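You operate a simulated robot arm through the tools that you are given. There is no shell and no other tool.

The job below is to be done with a simulated robot arm. You get a single attempt, and the scene is never put back.

JOB
Press round the high one of stations 2, 3 and 4; the display shows it.
Fine: leave the black desk knob; switch on before the one push of the green button, switch off after it.
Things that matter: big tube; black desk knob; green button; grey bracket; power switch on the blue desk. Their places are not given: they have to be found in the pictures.

Only the result counts: the job must be done as asked and must still hold three seconds after the hand-in. Knocking over, shifting, dropping, spilling or breaking anything else fails it.

ROBOT AND FRAMES
A 7-joint arm with a two-finger parallel gripper, fixed in place. Base frame: the origin is on the floor under the middle of its stand, x ahead of it, y to its left, z up. Lengths are in m, angles in degrees, forces in N, time in s.
With the tool pointing down near the work surface it reaches from about 0.22 to 0.66 m from the base axis. Its first joint turns from -66.0 to 66.0 degrees. Payload 1.57 kg.
The tool frame sits at the grasp point between the pads (the TCP): z along the fingers, y along the line on which they close. The tips reach 0.03 m beyond it. The gripper opens to 0.11 m. The fingers are 0.024 m wide and 0.012 m thick; the gripper's body (0.048 by 0.112 m) begins 0.078 m behind the TCP.
Orientation is that of the tool frame in the base frame, as a unit quaternion [x, y, z, w]. With the fingers straight down and closing along the base's y, the tool's x points along the base's -x, its y along +y and its z along -z.

CONTROLS
- The arm moves only by the tool move_arm. Its argument "commands" is a list that holds one entry, the list of rows, each a list of 7 numbers: the closure in counts, from 0 (fully open) to 255 (shut), then the shift along the tool's x, y, z in m, then the turn, a rotation vector about the tool's x, y, z in degrees. In form: [[[hand, dx, dy, dz, ax, ay, az], ...]]. A call has 1 to 20 rows; each row shifts and turns the commanded pose from where the row before left it, along the tool's axes as they then stand. Rows are played at 5 a second. More than 0.05 m and 8.6 degrees between two rows, or a gripper value outside its range, and nothing of the call is played. Where a pose cannot be reached the arm comes as near as it can. A force on the tool above 60 N (or 10 N above the force at the start of the call, whichever is more), or a blocked arm, ends the call early, and 0.2 s more pass. The fingers move at their own pace (about 0.108 m/s each) and stop on an object; they squeeze with about 25 N. The grip force told is the motor's: it shows also when the fingers shut on nothing. Time passes only in rows, and 0.2 s behind the last, so rows that do not move let the fingers close. The reply holds the time, the measured pose of the TCP, the force on the tool along the base axes, the opening and the grip force, in the units named above and with some noise, with the torque about the TCP (base axes, N m) and any sound that the robot's microphone picked up, and new pictures: "pictures" is both (left out), scene, wrist or none.
- Cameras (640 x 400 px; columns grow to the right, rows downward): "scene" is fixed at [0.1668, -0.4088, 1.3893]; the picture's right is [0.70, -0.71, 0.00], its down [-0.44, -0.44, -0.78] and it looks along [0.55, 0.55, -0.63] (base axes); focal length 340 px, centre (320, 200). "wrist" rides on the gripper at [0.07, 0.016, -0.141] in the tool frame; the picture's right is [-0.23, 0.97, 0.00], its down [-0.86, -0.20, -0.48] and it looks along [-0.47, -0.11, 0.88] (tool axes); focal length 222 px, centre (320, 200).
- measure_at(camera, pixels): for up to 12 pixels [column, row] of the newest picture of that camera ("zoom" is the newest enlarged one), the place [x, y, z] in the base frame of the surface seen there, good to about 0.002 m, but the place of the scene camera against the robot may be out by one fixed shift of up to 0.018 m in any direction. No time passes.
- close_up(camera, box): a new picture of the part [left, top, right, bottom] of that camera's present view, enlarged. No time passes.
- job_done(): hands the job in; it is judged then, once.

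Leave the gripper open and the arm clear of the work at the hand-in unless told otherwise.

The tools are called after "Request:" by a JSON object that holds its "name" and its "arguments". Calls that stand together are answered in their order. move_arm: Moves the arm, as the interface text tells. Its arguments: {"type":"object","properties":{"commands":{"type":"array","items":{"type":"array","items":{"type":"array","items":{"type":"number"}}}},"pictures":{"type":"string","enum":["both","scene","wrist","none"]}},"required":["commands"]} The other tools are called the same way: measure_at (camera, pixels) gives the place of the surface under pixels of a picture; close_up (camera, box) takes an enlarged picture of a part of a camera's view; job_done () hands the job in.

At the start:

```text
time: 0.0
tcp_pos: [0.4073, -0.0774, 1.1584]
orientation: [-0.001, 1.0, -0.001, 0.0]
force: [0.5, 0.2, -0.5]
wrist_torque: [0.0, -0.02, -0.01]
opening: 0.1101
gripper_force: 0.0
```

scene: 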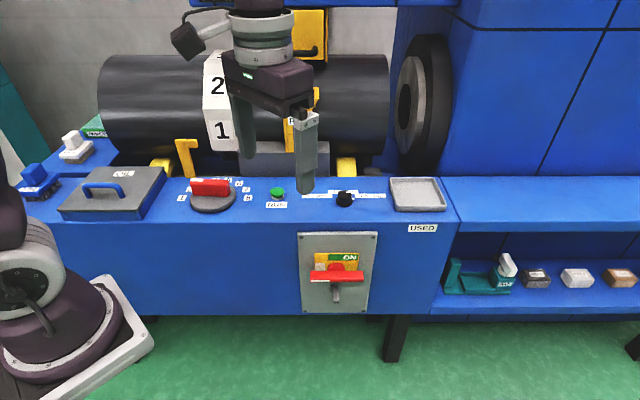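
wrist: 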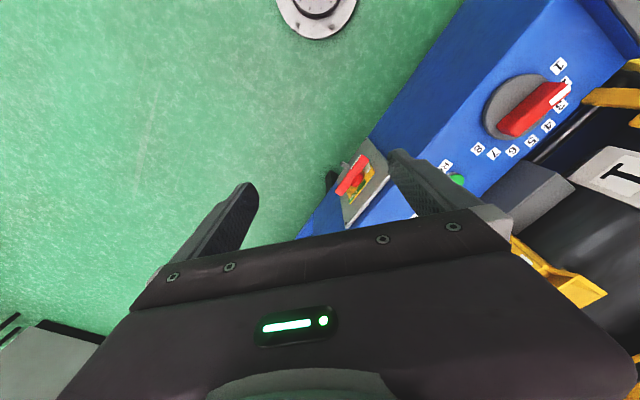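

I see a blue desk with a red rotary selector (210,190), a green button (277,192), a black knob (345,198), a power switch panel (337,272), and a big black tube with station numbers. I'll take close-ups to read the details.

Request:
{"name": "close_up", "arguments": {"camera": "scene", "box": [160, 160, 400, 310]}}

Request:
{"name": "close_up", "arguments": {"camera": "scene", "box": [80, 0, 460, 200]}}

Request:
{"name": "close_up", "arguments": {"camera": "wrist", "box": [320, 40, 640, 240]}}

Request:
{"name": "close_up", "arguments": {"camera": "scene", "box": [0, 100, 200, 230]}}

Request:
{"name": "close_up", "arguments": {"camera": "scene", "box": [380, 170, 640, 320]}}

```text
2.67 times, centred on (280, 235) of scene
```

zoom: 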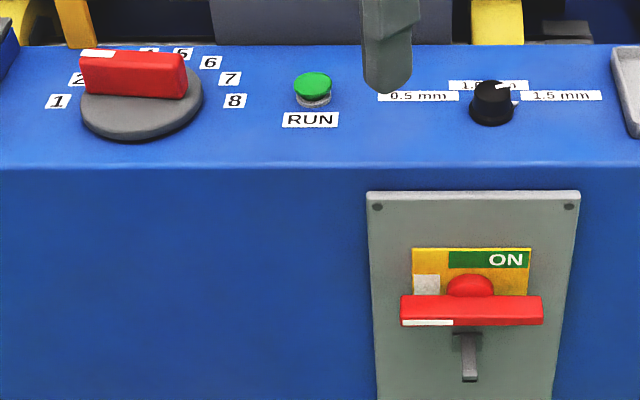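

```text
1.68 times, centred on (270, 100) of scene
```

zoom: 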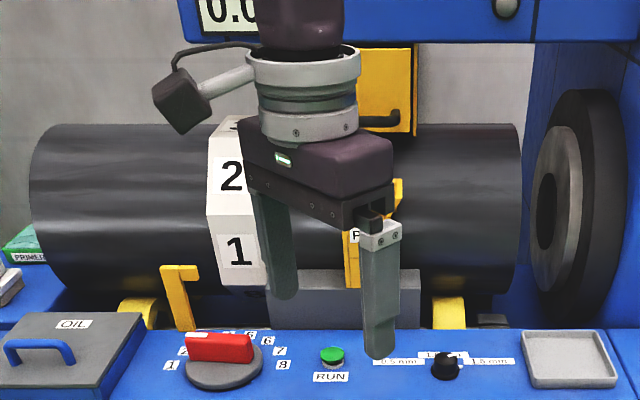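

```text
2.00 times, centred on (480, 140) of wrist
```

zoom: 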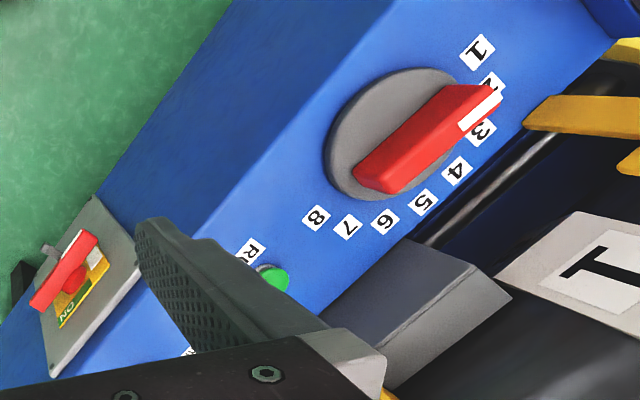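

```text
3.08 times, centred on (100, 165) of scene
```

zoom: 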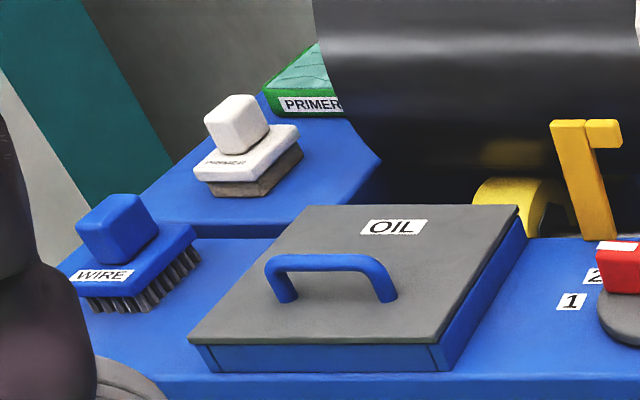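

```text
2.46 times, centred on (510, 245) of scene
```

zoom: 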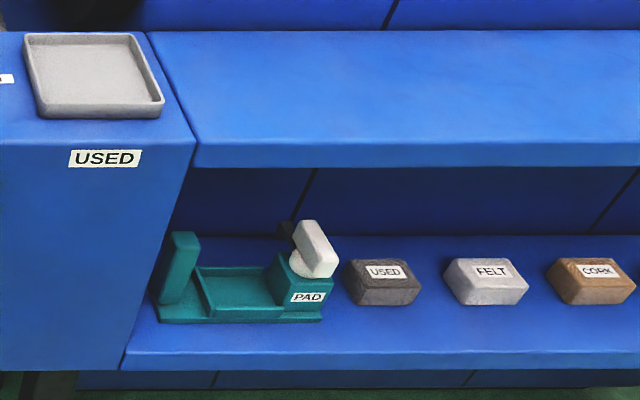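

The display is only partly in view at the top of the scene picture ("0.0…"). I'll measure the key points on the desk and the machine before moving.

Request:
{"name": "measure_at", "arguments": {"camera": "scene", "pixels": [[210, 186], [228, 203], [277, 192], [345, 197], [336, 277], [349, 257], [215, 130], [130, 90], [350, 100], [265, 165], [186, 150], [312, 30]]}}

Request:
{"name": "measure_at", "arguments": {"camera": "wrist", "pixels": [[535, 110], [458, 181], [353, 175], [360, 185], [510, 120], [540, 190], [620, 180], [560, 270], [317, 5], [480, 150]]}}

Request:
{"name": "close_up", "arguments": {"camera": "scene", "box": [180, 0, 340, 100]}}

```text
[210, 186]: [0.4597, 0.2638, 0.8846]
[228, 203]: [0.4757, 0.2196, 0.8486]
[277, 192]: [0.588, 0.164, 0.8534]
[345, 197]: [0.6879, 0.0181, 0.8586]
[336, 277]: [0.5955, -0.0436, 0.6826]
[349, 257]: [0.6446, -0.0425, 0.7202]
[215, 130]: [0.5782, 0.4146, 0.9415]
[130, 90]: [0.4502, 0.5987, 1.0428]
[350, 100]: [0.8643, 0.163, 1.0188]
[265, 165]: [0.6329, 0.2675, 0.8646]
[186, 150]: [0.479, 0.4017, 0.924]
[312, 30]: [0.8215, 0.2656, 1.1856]
```

```text
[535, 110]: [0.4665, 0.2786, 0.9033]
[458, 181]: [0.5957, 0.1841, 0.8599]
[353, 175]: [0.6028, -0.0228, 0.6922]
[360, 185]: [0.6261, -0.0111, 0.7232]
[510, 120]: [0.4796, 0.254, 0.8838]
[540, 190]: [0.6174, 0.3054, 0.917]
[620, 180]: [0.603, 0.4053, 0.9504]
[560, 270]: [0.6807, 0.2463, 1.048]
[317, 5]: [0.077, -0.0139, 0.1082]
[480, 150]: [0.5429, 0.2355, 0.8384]
```

```text
4.00 times, centred on (260, 50) of scene
```

zoom: 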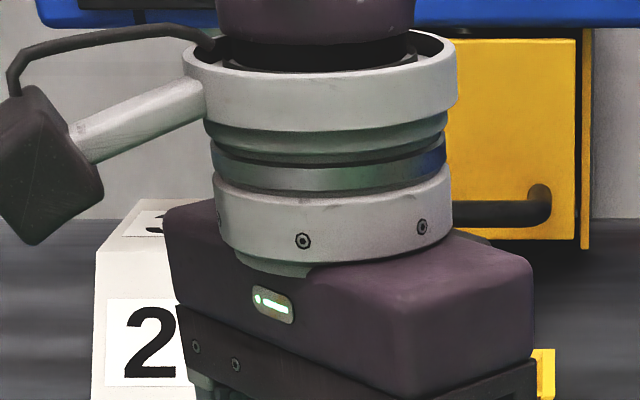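

Now I'll measure the display and the blue header beam at the top edge of the scene picture, and enlarge them.

Request:
{"name": "measure_at", "arguments": {"camera": "scene", "pixels": [[210, 3], [200, 3], [225, 3], [340, 5], [385, 3], [440, 10], [312, 20], [318, 50], [316, 95], [190, 170], [285, 135], [265, 180]]}}

Request:
{"name": "close_up", "arguments": {"camera": "scene", "box": [180, 0, 260, 50]}}

Request:
{"name": "close_up", "arguments": {"camera": "scene", "box": [160, 160, 270, 229]}}

Request:
{"name": "close_up", "arguments": {"camera": "scene", "box": [290, 180, 400, 249]}}

Request:
{"name": "close_up", "arguments": {"camera": "scene", "box": [270, 225, 400, 315]}}

```text
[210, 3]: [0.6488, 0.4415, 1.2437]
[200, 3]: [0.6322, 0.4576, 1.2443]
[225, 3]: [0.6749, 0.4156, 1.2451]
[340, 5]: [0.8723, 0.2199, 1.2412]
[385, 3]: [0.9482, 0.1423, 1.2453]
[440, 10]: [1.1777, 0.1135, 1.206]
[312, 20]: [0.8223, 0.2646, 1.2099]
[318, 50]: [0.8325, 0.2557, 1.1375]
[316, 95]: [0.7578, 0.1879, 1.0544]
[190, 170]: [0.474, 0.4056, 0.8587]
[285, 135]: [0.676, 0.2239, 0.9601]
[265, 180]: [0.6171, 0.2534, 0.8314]
```

```text
8.00 times, centred on (220, 25) of scene
```

zoom: 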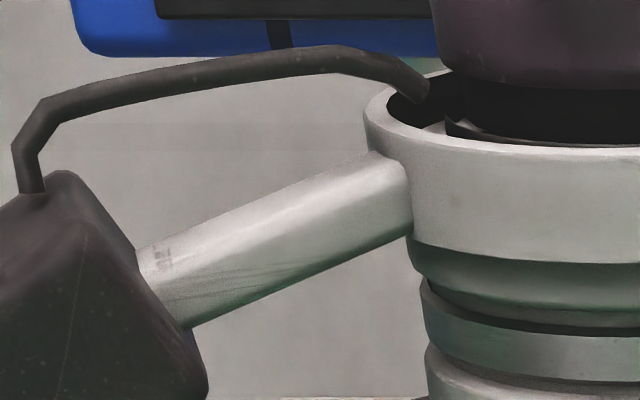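

```text
5.80 times, centred on (215, 194) of scene
```

zoom: 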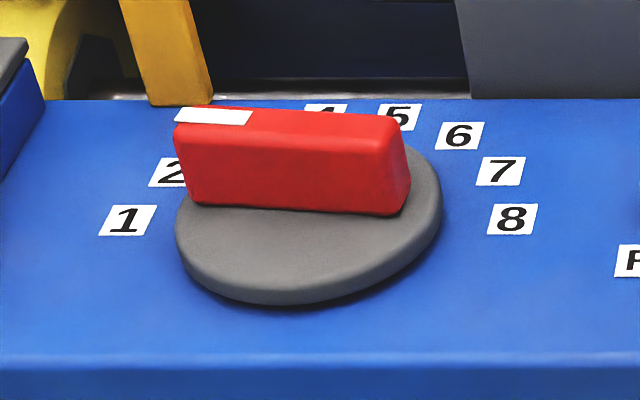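

```text
5.80 times, centred on (345, 214) of scene
```

zoom: 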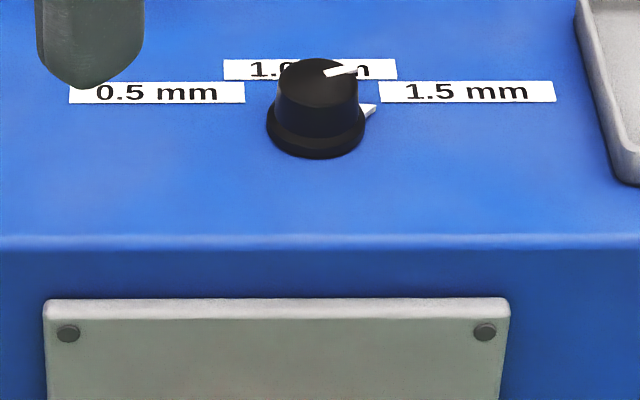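

```text
4.44 times, centred on (335, 270) of scene
```

zoom: 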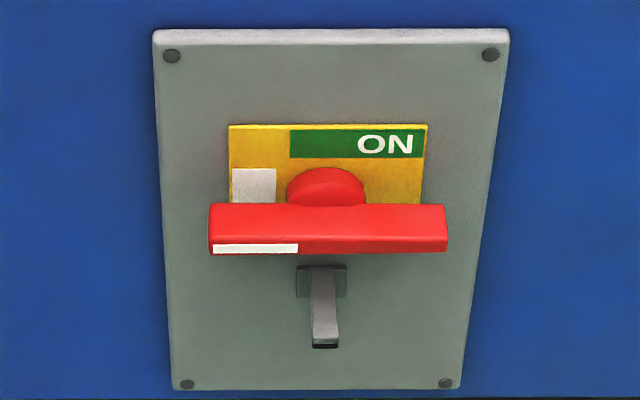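

The desk runs along roughly [0.7,-0.7] and the display faces the robot, at about (0.65, 0.44, 1.26). I'll move the open arm left (+y), turn it to face the machine, then tilt it so the wrist camera sees the display. First the shift and a 45° yaw, well clear of everything.

Request:
{"name": "move_arm", "arguments": {"commands": [[[0, -0.002, 0.045, -0.01, 0, 0, 0], [0, -0.002, 0.045, -0.01, 0, 0, 0], [0, -0.002, 0.045, -0.01, 0, 0, 0], [0, -0.002, 0.045, -0.01, 0, 0, 0], [0, -0.002, 0.045, -0.01, 0, 0, 0], [0, -0.002, 0.03, 0, 0, 0, 0], [0, 0, 0, 0, 0, 0, -7.5], [0, 0, 0, 0, 0, 0, -7.5], [0, 0, 0, 0, 0, 0, -7.5], [0, 0, 0, 0, 0, 0, -7.5], [0, 0, 0, 0, 0, 0, -7.5], [0, 0, 0, 0, 0, 0, -7.5], [0, 0, 0, 0, 0, 0, 0]]]}}

```text
time: 2.8
tcp_pos: [0.4194, 0.1781, 1.2099]
orientation: [-0.383, 0.924, -0.001, 0.0]
force: [-0.2, -0.6, -0.1]
wrist_torque: [-0.02, 0.0, 0.04]
opening: 0.1101
gripper_force: 0.0
```

scene: 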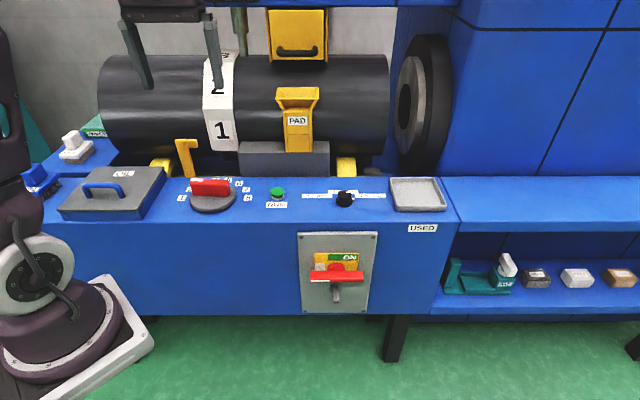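
wrist: 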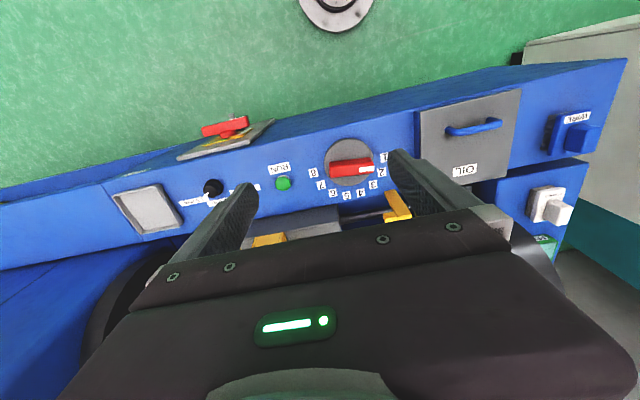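

The tube's ring now shows number 1 towards the scene camera with 2 above it, and there is a yellow bracket labelled PAD. Next I'll tilt the tool up about its y axis so the wrist camera looks at the display.

Request:
{"name": "move_arm", "arguments": {"commands": [[[0, 0, 0, 0, 0, -8, 0], [0, 0, 0, 0, 0, -8, 0], [0, 0, 0, 0, 0, -8, 0], [0, 0, 0, 0, 0, -8, 0], [0, 0, 0, 0, 0, -8, 0], [0, 0, 0, 0, 0, -8, 0], [0, 0, 0, 0, 0, -8, 0], [0, 0, 0, 0, 0, 0, 0]]]}}

```text
time: 4.6
tcp_pos: [0.4199, 0.1759, 1.209]
orientation: [-0.338, 0.816, 0.179, 0.434]
force: [-0.2, 0.2, -0.1]
wrist_torque: [-0.01, 0.02, 0.02]
opening: 0.1099
gripper_force: 0.0
```

scene: 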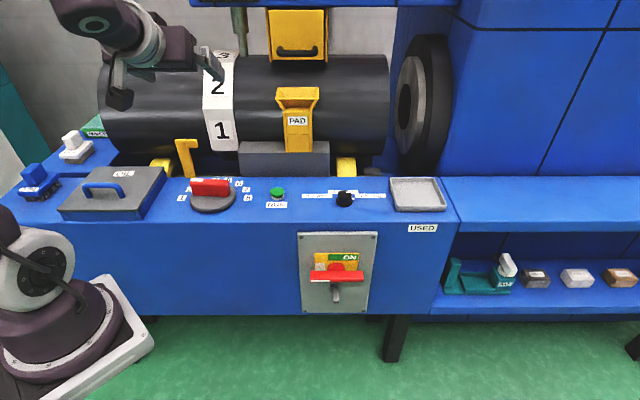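
wrist: 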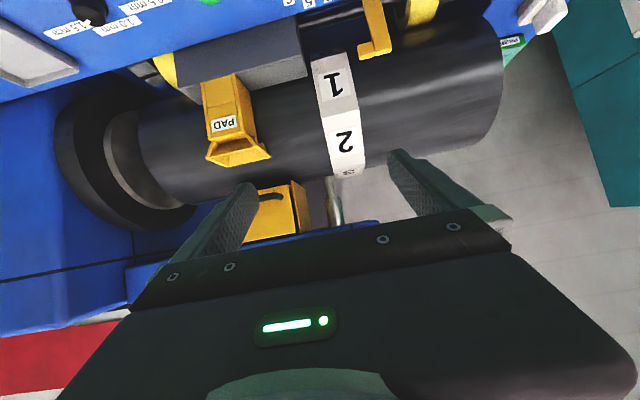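

Still tilting: the display is above what the camera sees now. I'll tilt another 24° and rise a little.

Request:
{"name": "move_arm", "arguments": {"commands": [[[0, 0, 0, 0, 0, -8, 0], [0, 0, 0, 0, 0, -8, 0], [0, 0, 0, 0, 0, -8, 0], [0, 0, 0, 0, 0, 0, 0]]]}}

```text
time: 5.6
tcp_pos: [0.4183, 0.1772, 1.2101]
orientation: [-0.302, 0.721, 0.235, 0.577]
force: [-0.4, 0.5, 0.3]
wrist_torque: [0.02, 0.02, 0.0]
opening: 0.11
gripper_force: 0.0
out of reach, approached as far as the arm can: row 3
```

scene: 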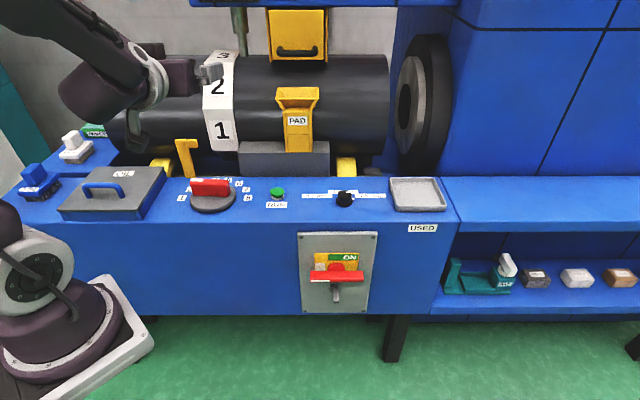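
wrist: 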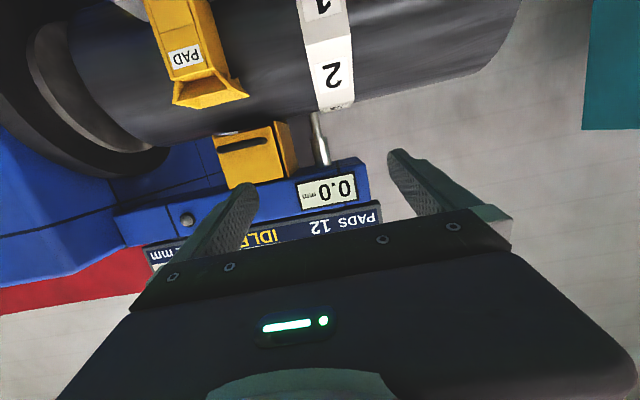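

I see a small readout "0.0 mm" and a text panel "PADS 12 / IDLE / … mm", both upside down. I'll enlarge them.

Request:
{"name": "close_up", "arguments": {"camera": "wrist", "box": [120, 110, 400, 285]}}

Request:
{"name": "measure_at", "arguments": {"camera": "wrist", "pixels": [[340, 190], [270, 238], [188, 218], [160, 255], [320, 140], [250, 150], [335, 90], [205, 60], [210, 95]]}}

```text
2.29 times, centred on (260, 198) of wrist
```

zoom: 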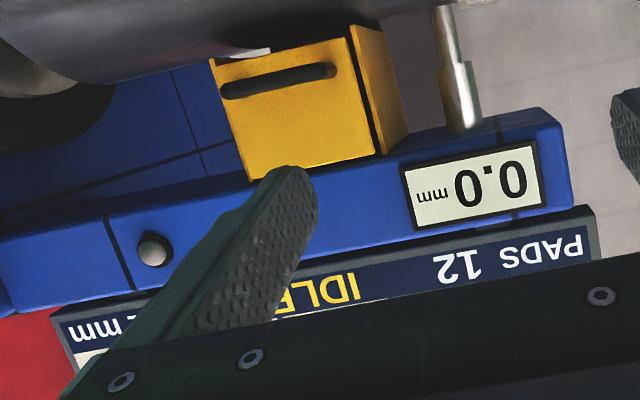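

```text
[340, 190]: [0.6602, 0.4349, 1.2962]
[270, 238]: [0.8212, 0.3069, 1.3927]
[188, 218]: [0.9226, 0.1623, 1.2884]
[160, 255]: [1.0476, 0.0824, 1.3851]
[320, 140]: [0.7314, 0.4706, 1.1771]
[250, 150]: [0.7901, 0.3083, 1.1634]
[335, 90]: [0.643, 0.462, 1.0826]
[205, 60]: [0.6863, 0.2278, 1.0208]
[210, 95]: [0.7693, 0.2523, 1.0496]
```

The tip of the gauge rod sits above the number ring, and the text panel above it is partly hidden. I'll raise the arm about 0.16 m at the same tilt to see the whole panel.

Request:
{"name": "move_arm", "arguments": {"commands": [[[0, -0.039, 0, -0.008, 0, 0, 0], [0, -0.039, 0, -0.008, 0, 0, 0], [0, -0.039, 0, -0.008, 0, 0, 0], [0, -0.039, 0, -0.008, 0, 0, 0], [0, 0, 0, 0, 0, 0, 0]]]}}

```text
time: 6.8
tcp_pos: [0.4203, 0.1808, 1.369]
orientation: [-0.303, 0.721, 0.235, 0.577]
force: [-0.3, -0.9, 0.2]
wrist_torque: [0.0, 0.02, 0.0]
opening: 0.1101
gripper_force: 0.0
```

scene: 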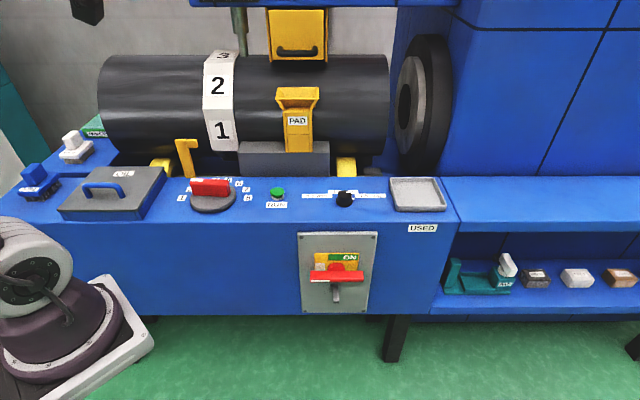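
wrist: 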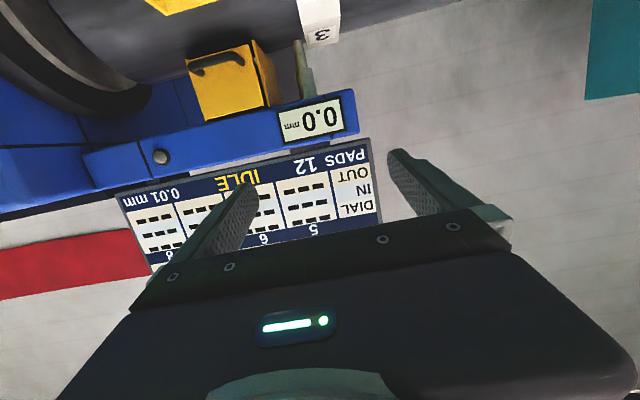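

The panel is a table with rows DIAL, IN and OUT for stations 5–8; the upper rows should hold 1–4. I'll raise the arm another 0.12 m.

Request:
{"name": "move_arm", "arguments": {"commands": [[[0, -0.039, 0, -0.008, 0, 0, 0], [0, -0.039, 0, -0.008, 0, 0, 0], [0, -0.039, 0, -0.008, 0, 0, 0], [0, 0, 0, 0, 0, 0, 0]]]}}

Request:
{"name": "close_up", "arguments": {"camera": "wrist", "box": [110, 60, 400, 240]}}

```text
time: 7.8
tcp_pos: [0.4212, 0.1831, 1.489]
orientation: [-0.303, 0.721, 0.236, 0.577]
force: [0.1, 0.6, 0.8]
wrist_torque: [-0.02, -0.01, 0.01]
opening: 0.11
gripper_force: 0.1
```

scene: 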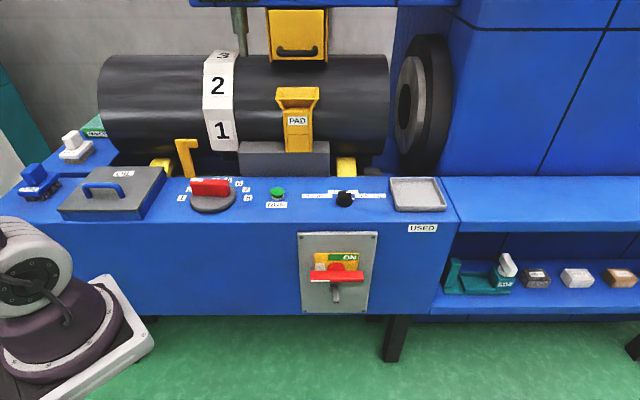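
wrist: 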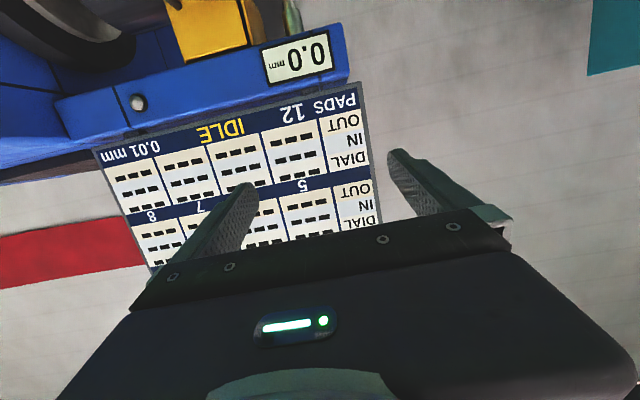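

```text
2.21 times, centred on (255, 150) of wrist
```

zoom: 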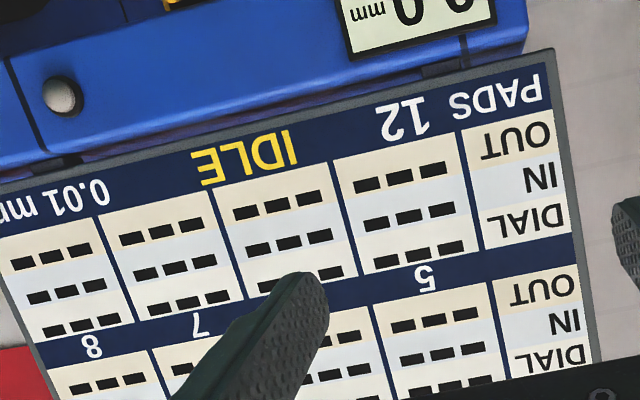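

The panel is a table of DIAL, IN and OUT for stations 1–4 (upper block) and 5–8, all "---", with status IDLE, PADS 12 and units of 0.01 mm. Power is off and the selector points at 1. Next I'll inspect the power switch with the wrist camera: untilt to 45°, then move down and right, staying in front of the desk.

Request:
{"name": "move_arm", "arguments": {"commands": [[[0, 0, 0, 0, 0, 8, 0], [0, 0, 0, 0, 0, 8, 0], [0, 0, 0, 0, 0, 8, 0], [0, 0, 0, 0, 0, 8, 0], [0, 0.039, -0.0213, 0.0197, 0, 0, 0], [0, 0.039, -0.0213, 0.0197, 0, 0, 0], [0, 0.039, -0.0213, 0.0197, 0, 0, 0], [0, 0.039, -0.0213, 0.0197, 0, 0, 0], [0, 0.039, -0.0213, 0.0197, 0, 0, 0], [0, 0.039, -0.0213, 0.0197, 0, 0, 0], [0, 0.039, -0.0213, 0.0197, 0, 0, 0], [0, 0.039, -0.0213, 0.0197, 0, 0, 0], [0, 0.039, -0.0213, 0.0197, 0, 0, 0], [0, 0.039, -0.0213, 0.0197, 0, 0, 0], [0, 0.039, -0.0213, 0.0197, 0, 0, 0], [0, 0.039, -0.0213, 0.0197, 0, 0, 0], [0, 0.039, -0.0213, 0.0197, 0, 0, 0], [0, 0, 0, 0, 0, 0, 0]]]}}

```text
time: 11.6
tcp_pos: [0.4998, -0.1399, 0.9482]
orientation: [-0.357, 0.853, 0.142, 0.355]
force: [-0.3, 0.5, -0.6]
wrist_torque: [0.02, 0.01, 0.02]
opening: 0.1103
gripper_force: 0.1
```

scene: 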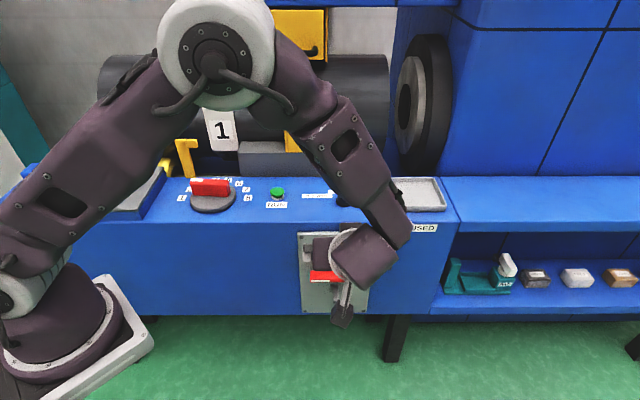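
wrist: 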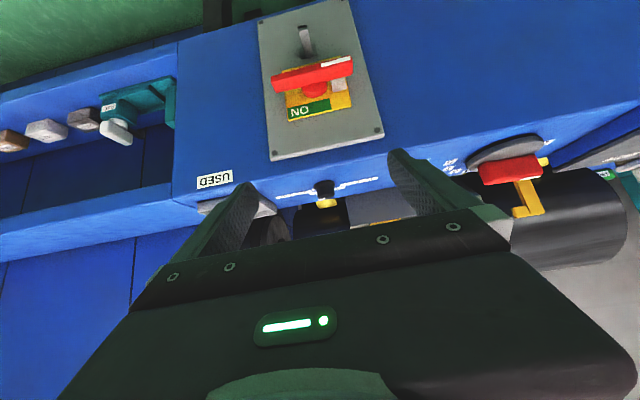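

I can see the power switch upside down at (310,80). I'll enlarge it and measure it.

Request:
{"name": "close_up", "arguments": {"camera": "wrist", "box": [240, 0, 400, 165]}}

Request:
{"name": "measure_at", "arguments": {"camera": "wrist", "pixels": [[340, 60], [280, 78], [350, 72], [275, 90], [313, 84], [316, 90], [304, 30], [307, 50], [335, 98], [305, 112], [270, 20], [370, 125]]}}

```text
2.42 times, centred on (320, 82) of wrist
```

zoom: 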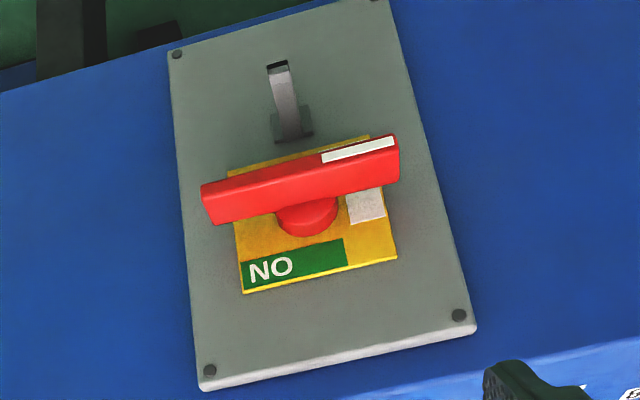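

```text
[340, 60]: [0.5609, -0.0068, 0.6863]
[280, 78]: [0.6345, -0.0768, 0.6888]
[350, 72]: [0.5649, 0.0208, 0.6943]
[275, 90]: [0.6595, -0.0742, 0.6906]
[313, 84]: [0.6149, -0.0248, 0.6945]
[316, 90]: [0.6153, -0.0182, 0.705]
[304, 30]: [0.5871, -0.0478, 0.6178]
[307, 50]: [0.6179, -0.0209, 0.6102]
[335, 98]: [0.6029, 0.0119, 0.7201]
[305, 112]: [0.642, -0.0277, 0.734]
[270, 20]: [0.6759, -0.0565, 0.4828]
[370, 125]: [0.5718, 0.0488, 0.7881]
```

The white mark on the red bar is at its left end over a blank white square (off), and ON is at the top of the label. A small grey bracket sticks out below the bar. I'll measure the bar's faces, the hub and the bracket precisely.

Request:
{"name": "close_up", "arguments": {"camera": "wrist", "box": [260, 15, 370, 135]}}

Request:
{"name": "measure_at", "arguments": {"camera": "wrist", "pixels": [[330, 64], [347, 60], [290, 72], [275, 76], [274, 82], [290, 83], [330, 73], [350, 66], [303, 27], [306, 36], [308, 46], [310, 54]]}}

```text
3.33 times, centred on (315, 75) of wrist
```

zoom: 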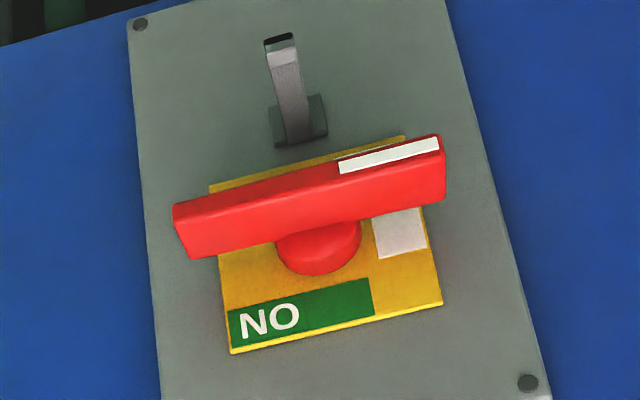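

```text
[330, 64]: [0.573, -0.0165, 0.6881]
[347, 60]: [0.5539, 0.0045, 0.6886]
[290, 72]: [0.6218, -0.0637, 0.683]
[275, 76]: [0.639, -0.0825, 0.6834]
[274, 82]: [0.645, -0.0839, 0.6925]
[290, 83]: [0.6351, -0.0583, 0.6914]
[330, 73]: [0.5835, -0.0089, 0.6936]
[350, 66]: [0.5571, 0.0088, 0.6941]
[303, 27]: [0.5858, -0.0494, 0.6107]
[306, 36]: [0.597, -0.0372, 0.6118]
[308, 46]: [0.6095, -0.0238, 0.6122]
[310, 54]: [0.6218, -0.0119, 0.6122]
```

The bar runs from s≈0.389 to 0.510 along the desk, its front is at d≈0.394 and its centre is at z≈0.686. The bracket prong lies just below it (z≈0.612, sticking out to d≈0.379). I'll level the tool to horizontal and descend in front of the switch, about 0.10 m short of it.

Request:
{"name": "move_arm", "arguments": {"commands": [[[0, 0, 0, 0, 0, -7.5, 0], [0, 0, 0, 0, 0, -7.5, 0], [0, 0, 0, 0, 0, -7.5, 0], [0, 0, 0, 0, 0, -7.5, 0], [0, 0, 0, 0, 0, -7.5, 0], [0, 0, 0, 0, 0, -7.5, 0], [116, 0.044, 0, 0, 0, 0, 0], [116, 0.044, 0, 0, 0, 0, 0], [116, 0.044, 0, 0, 0, 0, 0], [116, 0.044, 0, 0, 0, 0, 0], [116, 0.044, 0, 0, 0, 0, 0], [116, 0.043, 0, 0, 0, 0, 0], [116, 0, 0, 0, 0, 0, 0]]]}}

```text
time: 14.4
tcp_pos: [0.5059, -0.136, 0.7174]
orientation: [-0.275, 0.651, 0.268, 0.654]
force: [-0.7, -0.4, 0.2]
wrist_torque: [-0.02, 0.02, 0.02]
opening: 0.06
gripper_force: 0.2
out of reach, approached as far as the arm can: row 12
```

scene: 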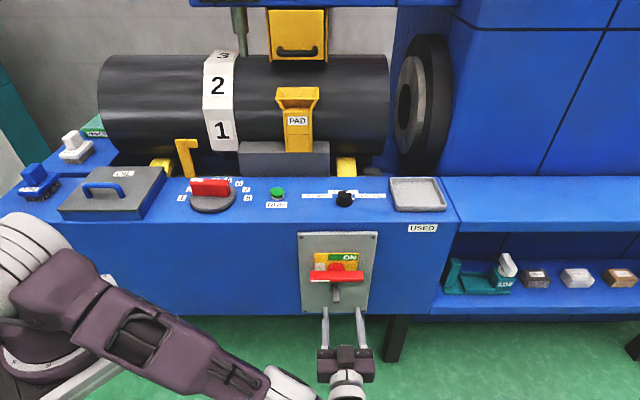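
wrist: 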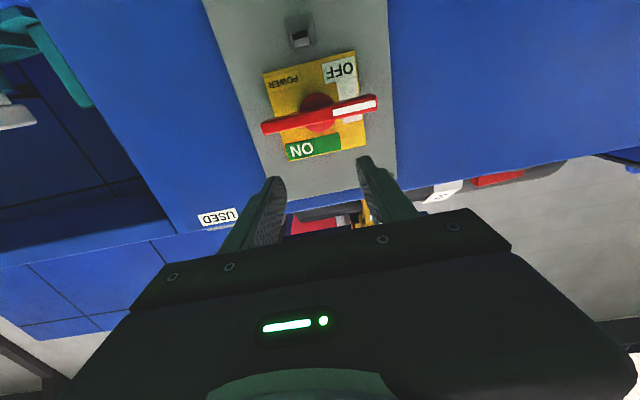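

The tool is level and faces the switch. From here the label also shows OFF at the lower left. Let me enlarge and measure again.

Request:
{"name": "close_up", "arguments": {"camera": "wrist", "box": [230, 10, 410, 180]}}

Request:
{"name": "measure_at", "arguments": {"camera": "wrist", "pixels": [[265, 128], [374, 103], [320, 112], [320, 117], [300, 35], [300, 20], [318, 97], [320, 125], [360, 105], [280, 122]]}}

```text
2.35 times, centred on (320, 95) of wrist
```

zoom: 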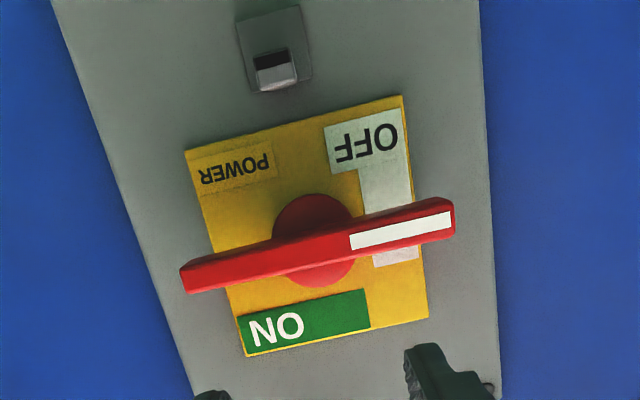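

```text
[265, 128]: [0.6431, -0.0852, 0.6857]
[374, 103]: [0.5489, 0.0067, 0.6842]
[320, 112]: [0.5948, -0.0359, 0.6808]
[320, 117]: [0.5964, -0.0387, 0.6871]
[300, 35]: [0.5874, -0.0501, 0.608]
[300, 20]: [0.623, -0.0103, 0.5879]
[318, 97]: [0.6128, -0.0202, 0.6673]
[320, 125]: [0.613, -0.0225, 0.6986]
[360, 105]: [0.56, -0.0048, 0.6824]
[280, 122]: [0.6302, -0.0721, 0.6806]
```

ON is at the top, OFF at lower left, and the mark points to OFF (left). The pivot is at s≈0.449, z≈0.684. I'll roll the tool −90° so the fingers close vertically, then move forward and down to the switch height, staying short of the bar.

Request:
{"name": "move_arm", "arguments": {"commands": [[[116, 0, 0, 0, 0, 0, -7.5], [116, 0, 0, 0, 0, 0, -7.5], [116, 0, 0, 0, 0, 0, -7.5], [116, 0, 0, 0, 0, 0, -7.5], [116, 0, 0, 0, 0, 0, -7.5], [116, 0, 0, 0, 0, 0, -7.5], [116, 0, 0, 0, 0, 0, -7.5], [116, 0, 0, 0, 0, 0, -7.5], [116, 0, 0, 0, 0, 0, -7.5], [116, 0, 0, 0, 0, 0, -7.5], [116, 0, 0, 0, 0, 0, -7.5], [116, 0, 0, 0, 0, 0, -7.5], [116, -0.001, 0.011, 0.02, 0, 0, 0], [116, -0.002, 0.011, 0.02, 0, 0, 0], [116, -0.002, 0.011, 0.01, 0, 0, 0], [116, 0, 0, 0, 0, 0, 0]]]}}

```text
time: 17.8
tcp_pos: [0.6821, -0.1576, 0.9204]
orientation: [-0.649, 0.289, -0.246, 0.659]
force: [-0.3, 0.5, -0.1]
wrist_torque: [-0.02, -0.03, 0.01]
opening: 0.0597
gripper_force: 0.0
out of reach, approached as far as the arm can: row 4, 5, 6, 7, 8, 9, 10, 11, 12, 13, 14, 15
```

scene: 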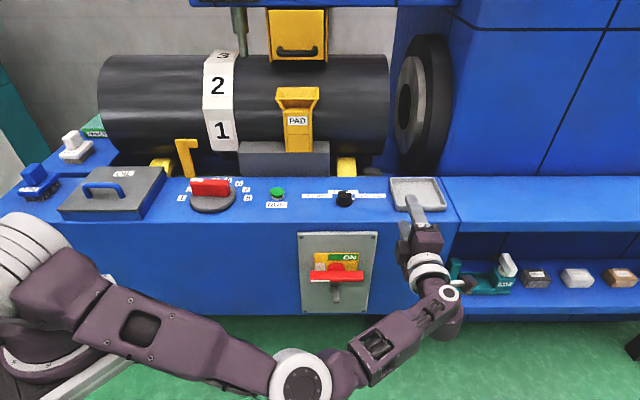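
wrist: 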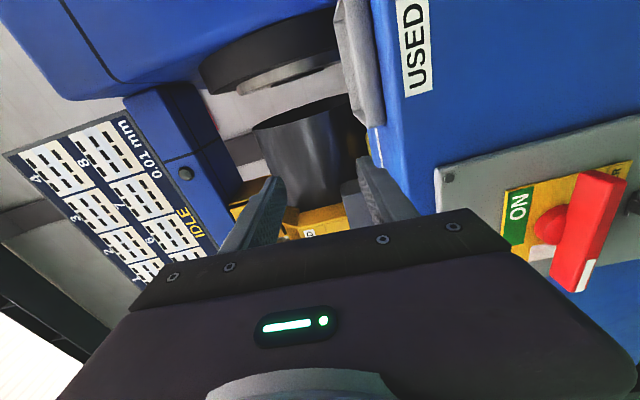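

The −90° roll was out of reach, so the arm drifted up and right; the force is about zero and nothing was touched. I'll undo the roll gradually, backing away from the desk first, and check how the commanded pose behaves.

Request:
{"name": "move_arm", "arguments": {"commands": [[[116, 0, 0, -0.03, 0, 0, 0], [116, 0, 0, -0.03, 0, 0, 0]]], "pictures": "scene"}}

```text
time: 18.4
tcp_pos: [0.654, -0.2015, 0.9223]
orientation: [-0.649, 0.287, -0.245, 0.66]
force: [0.7, -0.1, 0.3]
wrist_torque: [0.01, -0.01, -0.01]
opening: 0.0601
gripper_force: 0.1
out of reach, approached as far as the arm can: row 2
```

scene: 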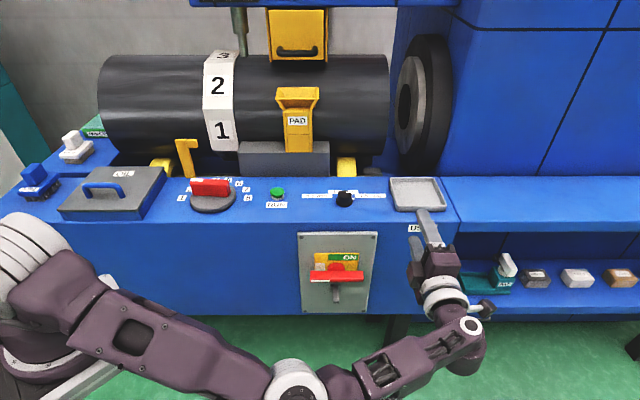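

The commands count from the achieved pose, which is good. Now I'll roll back +90° in steps to regain the earlier posture.

Request:
{"name": "move_arm", "arguments": {"commands": [[[116, 0, 0, 0, 0, 0, 7.5], [116, 0, 0, 0, 0, 0, 7.5], [116, 0, 0, 0, 0, 0, 7.5], [116, 0, 0, 0, 0, 0, 7.5], [116, 0, 0, 0, 0, 0, 7.5], [116, 0, 0, 0, 0, 0, 7.5]]]}}

```text
time: 19.8
tcp_pos: [0.6535, -0.2035, 0.9216]
orientation: [-0.488, 0.514, 0.025, 0.705]
force: [-0.1, -0.5, -0.3]
wrist_torque: [0.03, -0.01, -0.01]
opening: 0.0601
gripper_force: 0.0
```

scene: 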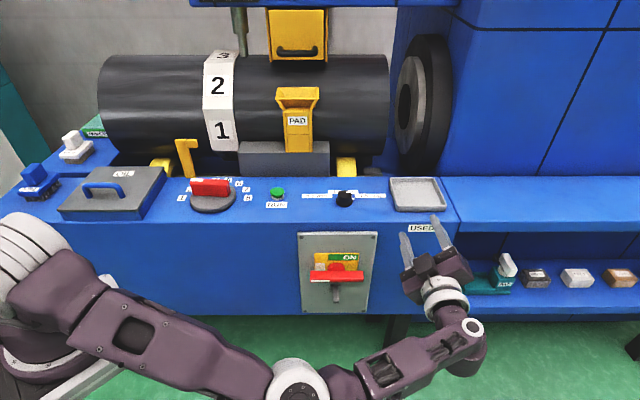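
wrist: 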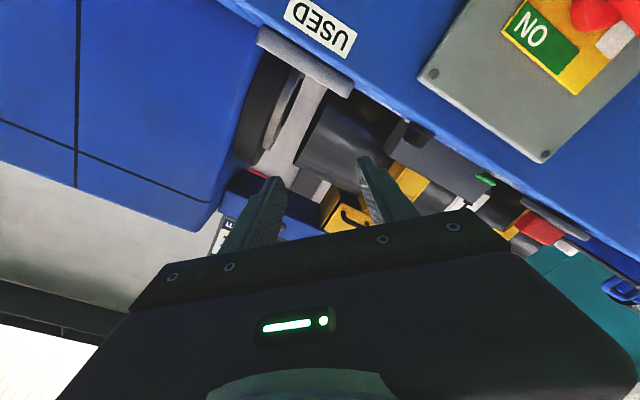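

Half of the roll is back and the motion is smooth. I'll finish the roll (+45°) and then tilt down by 45° so the fingertips point forward and down.

Request:
{"name": "move_arm", "arguments": {"commands": [[[116, 0, 0, 0, 0, 0, 7.5], [116, 0, 0, 0, 0, 0, 7.5], [116, 0, 0, 0, 0, 0, 7.5], [116, 0, 0, 0, 0, 0, 7.5], [116, 0, 0, 0, 0, 0, 7.5], [116, 0, 0, 0, 0, 0, 7.5], [116, 0, 0, -0.01, 0, 7.5, 0], [255, 0, 0, -0.01, 0, 7.5, 0], [255, 0, 0, -0.01, 0, 7.5, 0], [255, 0, 0, -0.01, 0, 7.5, 0], [255, 0, 0, 0, 0, 7.5, 0], [255, 0, 0, 0, 0, 7.5, 0], [255, 0, 0, 0, 0, 0, 0]]]}}

```text
time: 22.6
tcp_pos: [0.656, -0.1541, 0.9198]
orientation: [-0.359, 0.846, 0.19, 0.345]
force: [-0.2, 0.8, -0.3]
wrist_torque: [0.0, 0.01, 0.0]
opening: 0.0
gripper_force: 21.1
out of reach, approached as far as the arm can: row 7, 8
```

scene: 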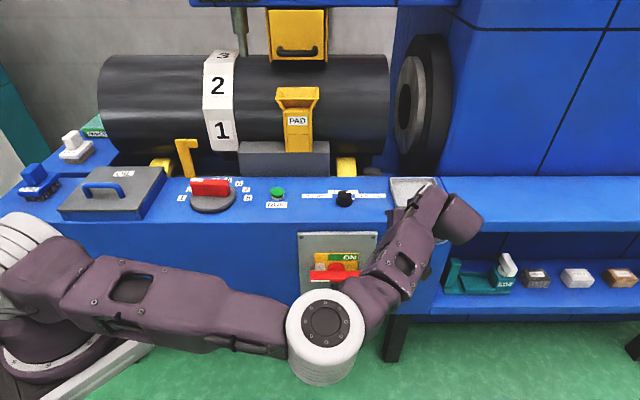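
wrist: 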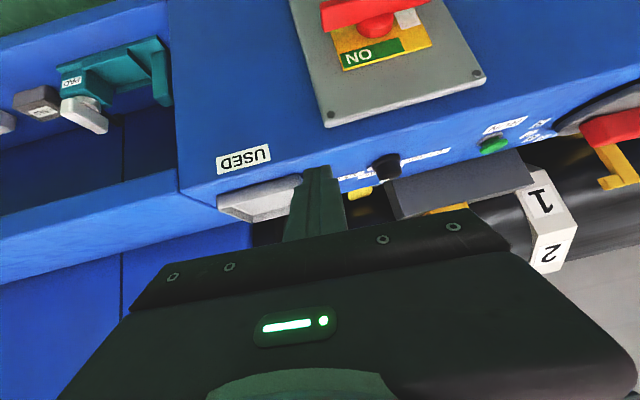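

The elbow has swung into a low posture. I'll go up, back and left to a roomy spot and look at the arm's posture before trying the switch.

Request:
{"name": "move_arm", "arguments": {"commands": [[[255, -0.016, 0.021, -0.035, 0, 0, 0], [255, -0.016, 0.021, -0.035, 0, 0, 0], [255, -0.016, 0.021, -0.035, 0, 0, 0], [255, -0.016, 0.021, -0.035, 0, 0, 0], [255, -0.016, 0.021, -0.035, 0, 0, 0], [255, -0.016, 0.021, -0.035, 0, 0, 0], [255, -0.016, 0.021, -0.035, 0, 0, 0], [255, 0, 0, 0, 0, 0, 0]]]}}

```text
time: 24.4
tcp_pos: [0.4937, -0.1418, 1.1779]
orientation: [-0.359, 0.846, 0.19, 0.345]
force: [0.4, 0.0, 0.6]
wrist_torque: [-0.01, 0.0, -0.05]
opening: 0.0
gripper_force: 21.3
```

scene: 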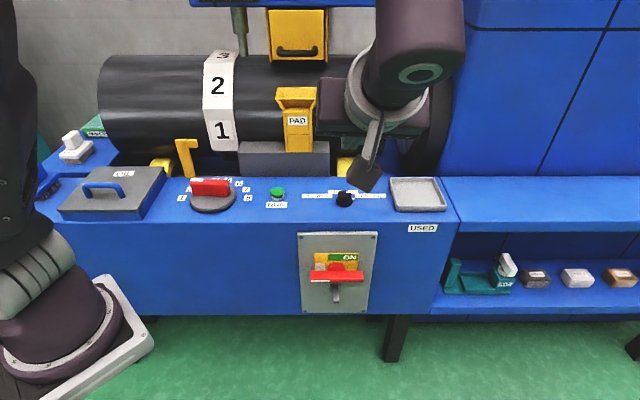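
wrist: 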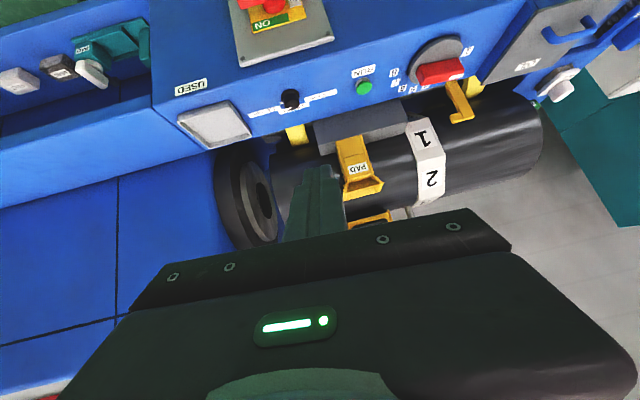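

The posture is elbow-up again. I'll correct the small yaw and roll drift, then descend with closed fingers to a spot in front of and above the right end of the red bar (s≈0.506, d≈0.30, z≈0.80).

Request:
{"name": "move_arm", "arguments": {"commands": [[[255, 0, 0, 0, 4.95, 1.15, -1.07], [255, 0.029, -0.007, 0.0379, 0, 0, 0], [255, 0.029, -0.007, 0.0379, 0, 0, 0], [255, 0.029, -0.007, 0.0379, 0, 0, 0], [255, 0.029, -0.007, 0.0379, 0, 0, 0], [255, 0.029, -0.007, 0.0379, 0, 0, 0], [255, 0.029, -0.007, 0.0379, 0, 0, 0], [255, 0.029, -0.007, 0.0379, 0, 0, 0], [255, 0.029, -0.007, 0.0379, 0, 0, 0], [255, 0, 0, 0, 0, 0, 0]]]}}

```text
time: 26.6
tcp_pos: [0.5684, -0.1467, 0.8014]
orientation: [-0.354, 0.853, 0.146, 0.354]
force: [0.5, 0.3, -0.4]
wrist_torque: [0.02, 0.01, -0.01]
opening: 0.0
gripper_force: 21.5
```

scene: 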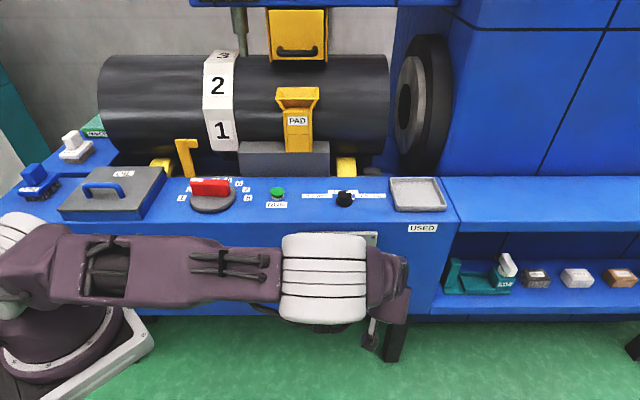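
wrist: 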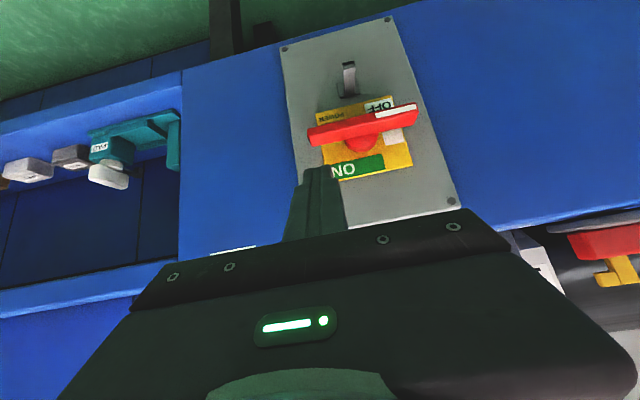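

The closed fingertips are right of and above the bar's right end. I'll move in to hover about 2 cm above the right end of the bar (TCP d≈0.389, z≈0.745).

Request:
{"name": "move_arm", "arguments": {"commands": [[[255, -0.0082, 0, 0.0347, 0, 0, 0], [255, -0.0082, 0, 0.0347, 0, 0, 0], [255, -0.0082, 0, 0.0347, 0, 0, 0], [255, 0, 0, 0, 0, 0, 0]]]}}

Request:
{"name": "close_up", "arguments": {"camera": "wrist", "box": [240, 60, 440, 260]}}

```text
time: 27.6
tcp_pos: [0.634, -0.0808, 0.745]
orientation: [-0.354, 0.853, 0.147, 0.354]
force: [-0.2, -0.4, -0.3]
wrist_torque: [0.0, 0.01, 0.0]
opening: 0.0
gripper_force: 20.8
```

scene: 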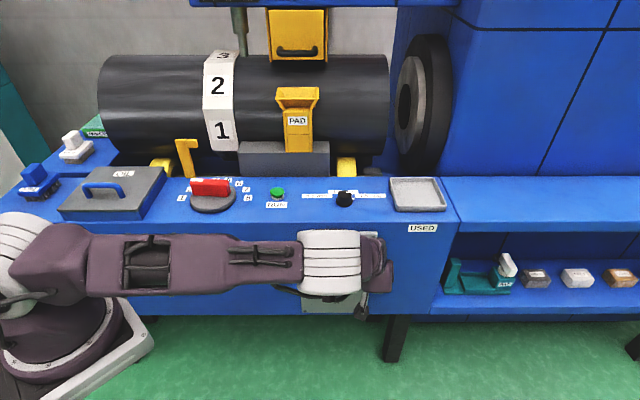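
wrist: 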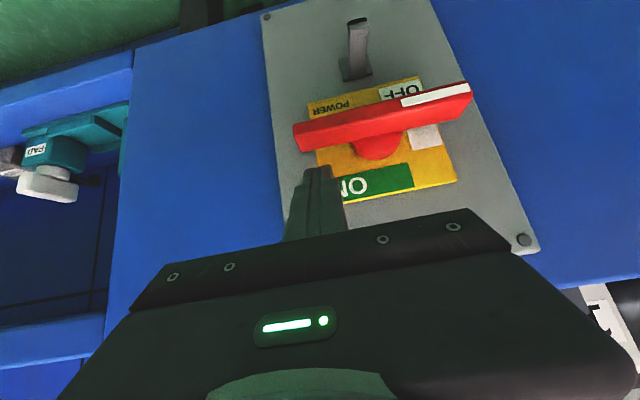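

```text
2.00 times, centred on (340, 160) of wrist
```

zoom: 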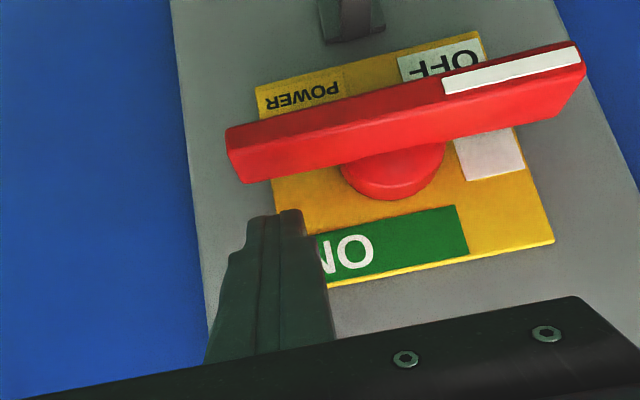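

The tip hovers above the right end of the bar. I'll push the right end down along an arc, the first 30°, and watch the force.

Request:
{"name": "move_arm", "arguments": {"commands": [[[255, 0.0161, 0, 0.0161, 0, 0, 0], [255, 0.0085, -0.0007, 0.0085, 0, 0, 0], [255, 0.0083, 0.0025, 0.0083, 0, 0, 0], [255, 0, 0, 0, 0, 0, 0]]]}}

Request:
{"name": "close_up", "arguments": {"camera": "wrist", "box": [240, 40, 440, 240]}}

```text
time: 28.6
tcp_pos: [0.6329, -0.0816, 0.6983]
orientation: [-0.354, 0.853, 0.147, 0.353]
force: [-1.1, 0.2, -0.2]
wrist_torque: [-0.02, 0.01, 0.04]
opening: 0.0
gripper_force: 21.4
```

scene: 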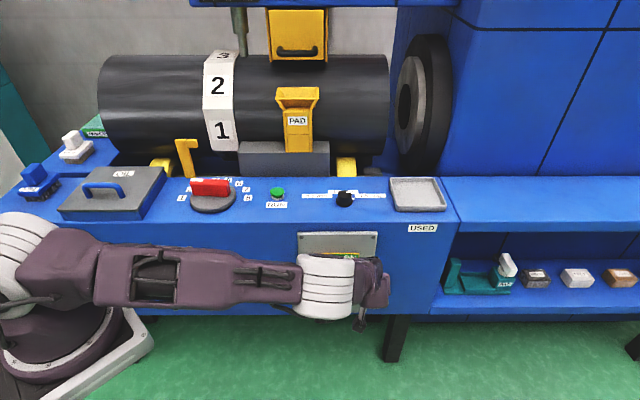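
wrist: 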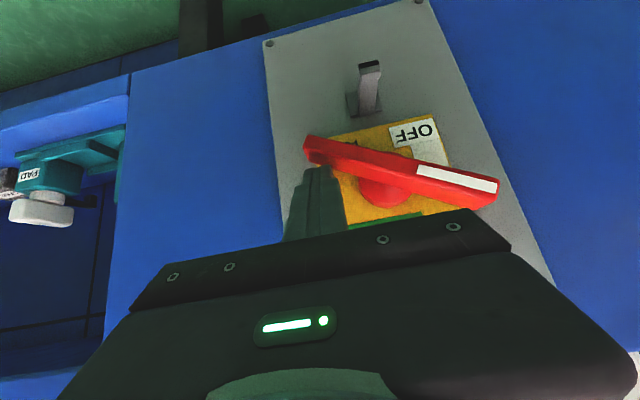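

```text
2.00 times, centred on (340, 140) of wrist
```

zoom: 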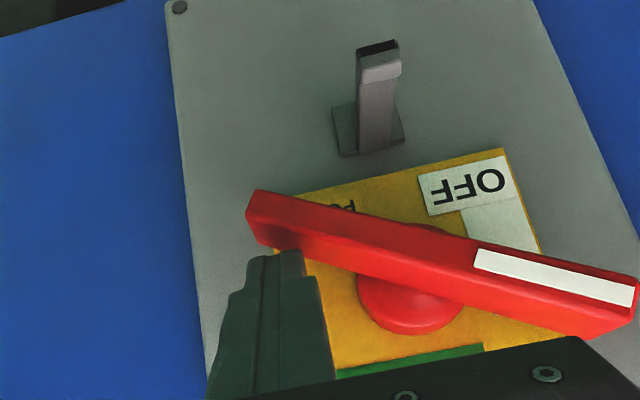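

The bar turns easily (about 1 N), now roughly 30° down at the right. I'll continue along the arc to about 75°.

Request:
{"name": "move_arm", "arguments": {"commands": [[[255, 0.0076, 0.0054, 0.0076, 0, 0, 0], [255, 0.0063, 0.008, 0.0063, 0, 0, 0], [255, 0.0046, 0.01, 0.0046, 0, 0, 0], [255, 0, 0, 0, 0, 0, 0]]]}}

Request:
{"name": "close_up", "arguments": {"camera": "wrist", "box": [240, 40, 440, 240]}}

```text
time: 29.6
tcp_pos: [0.615, -0.0642, 0.6724]
orientation: [-0.354, 0.854, 0.147, 0.353]
force: [-0.3, -0.2, -1.2]
wrist_torque: [-0.02, 0.01, 0.0]
opening: 0.0
gripper_force: 21.5
```

scene: 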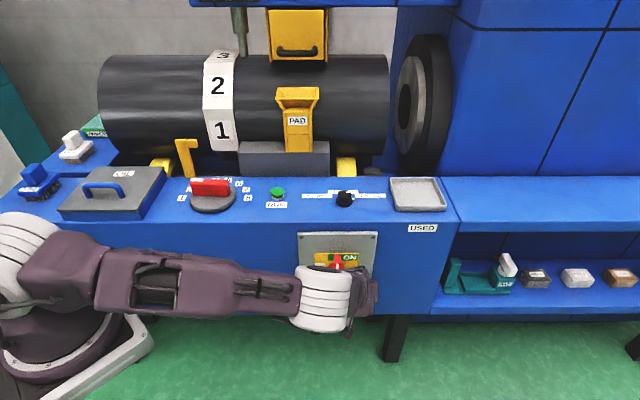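
wrist: 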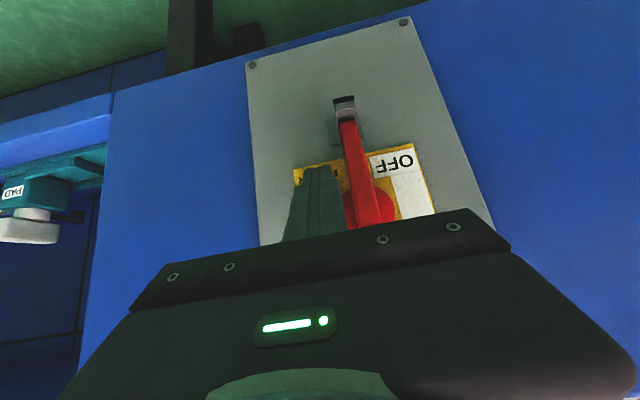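

```text
2.00 times, centred on (340, 140) of wrist
```

zoom: 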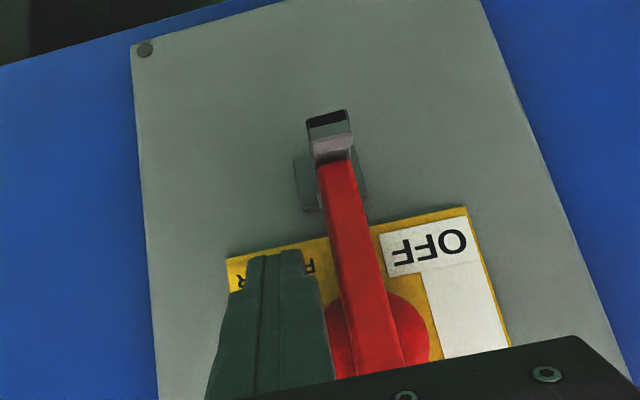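

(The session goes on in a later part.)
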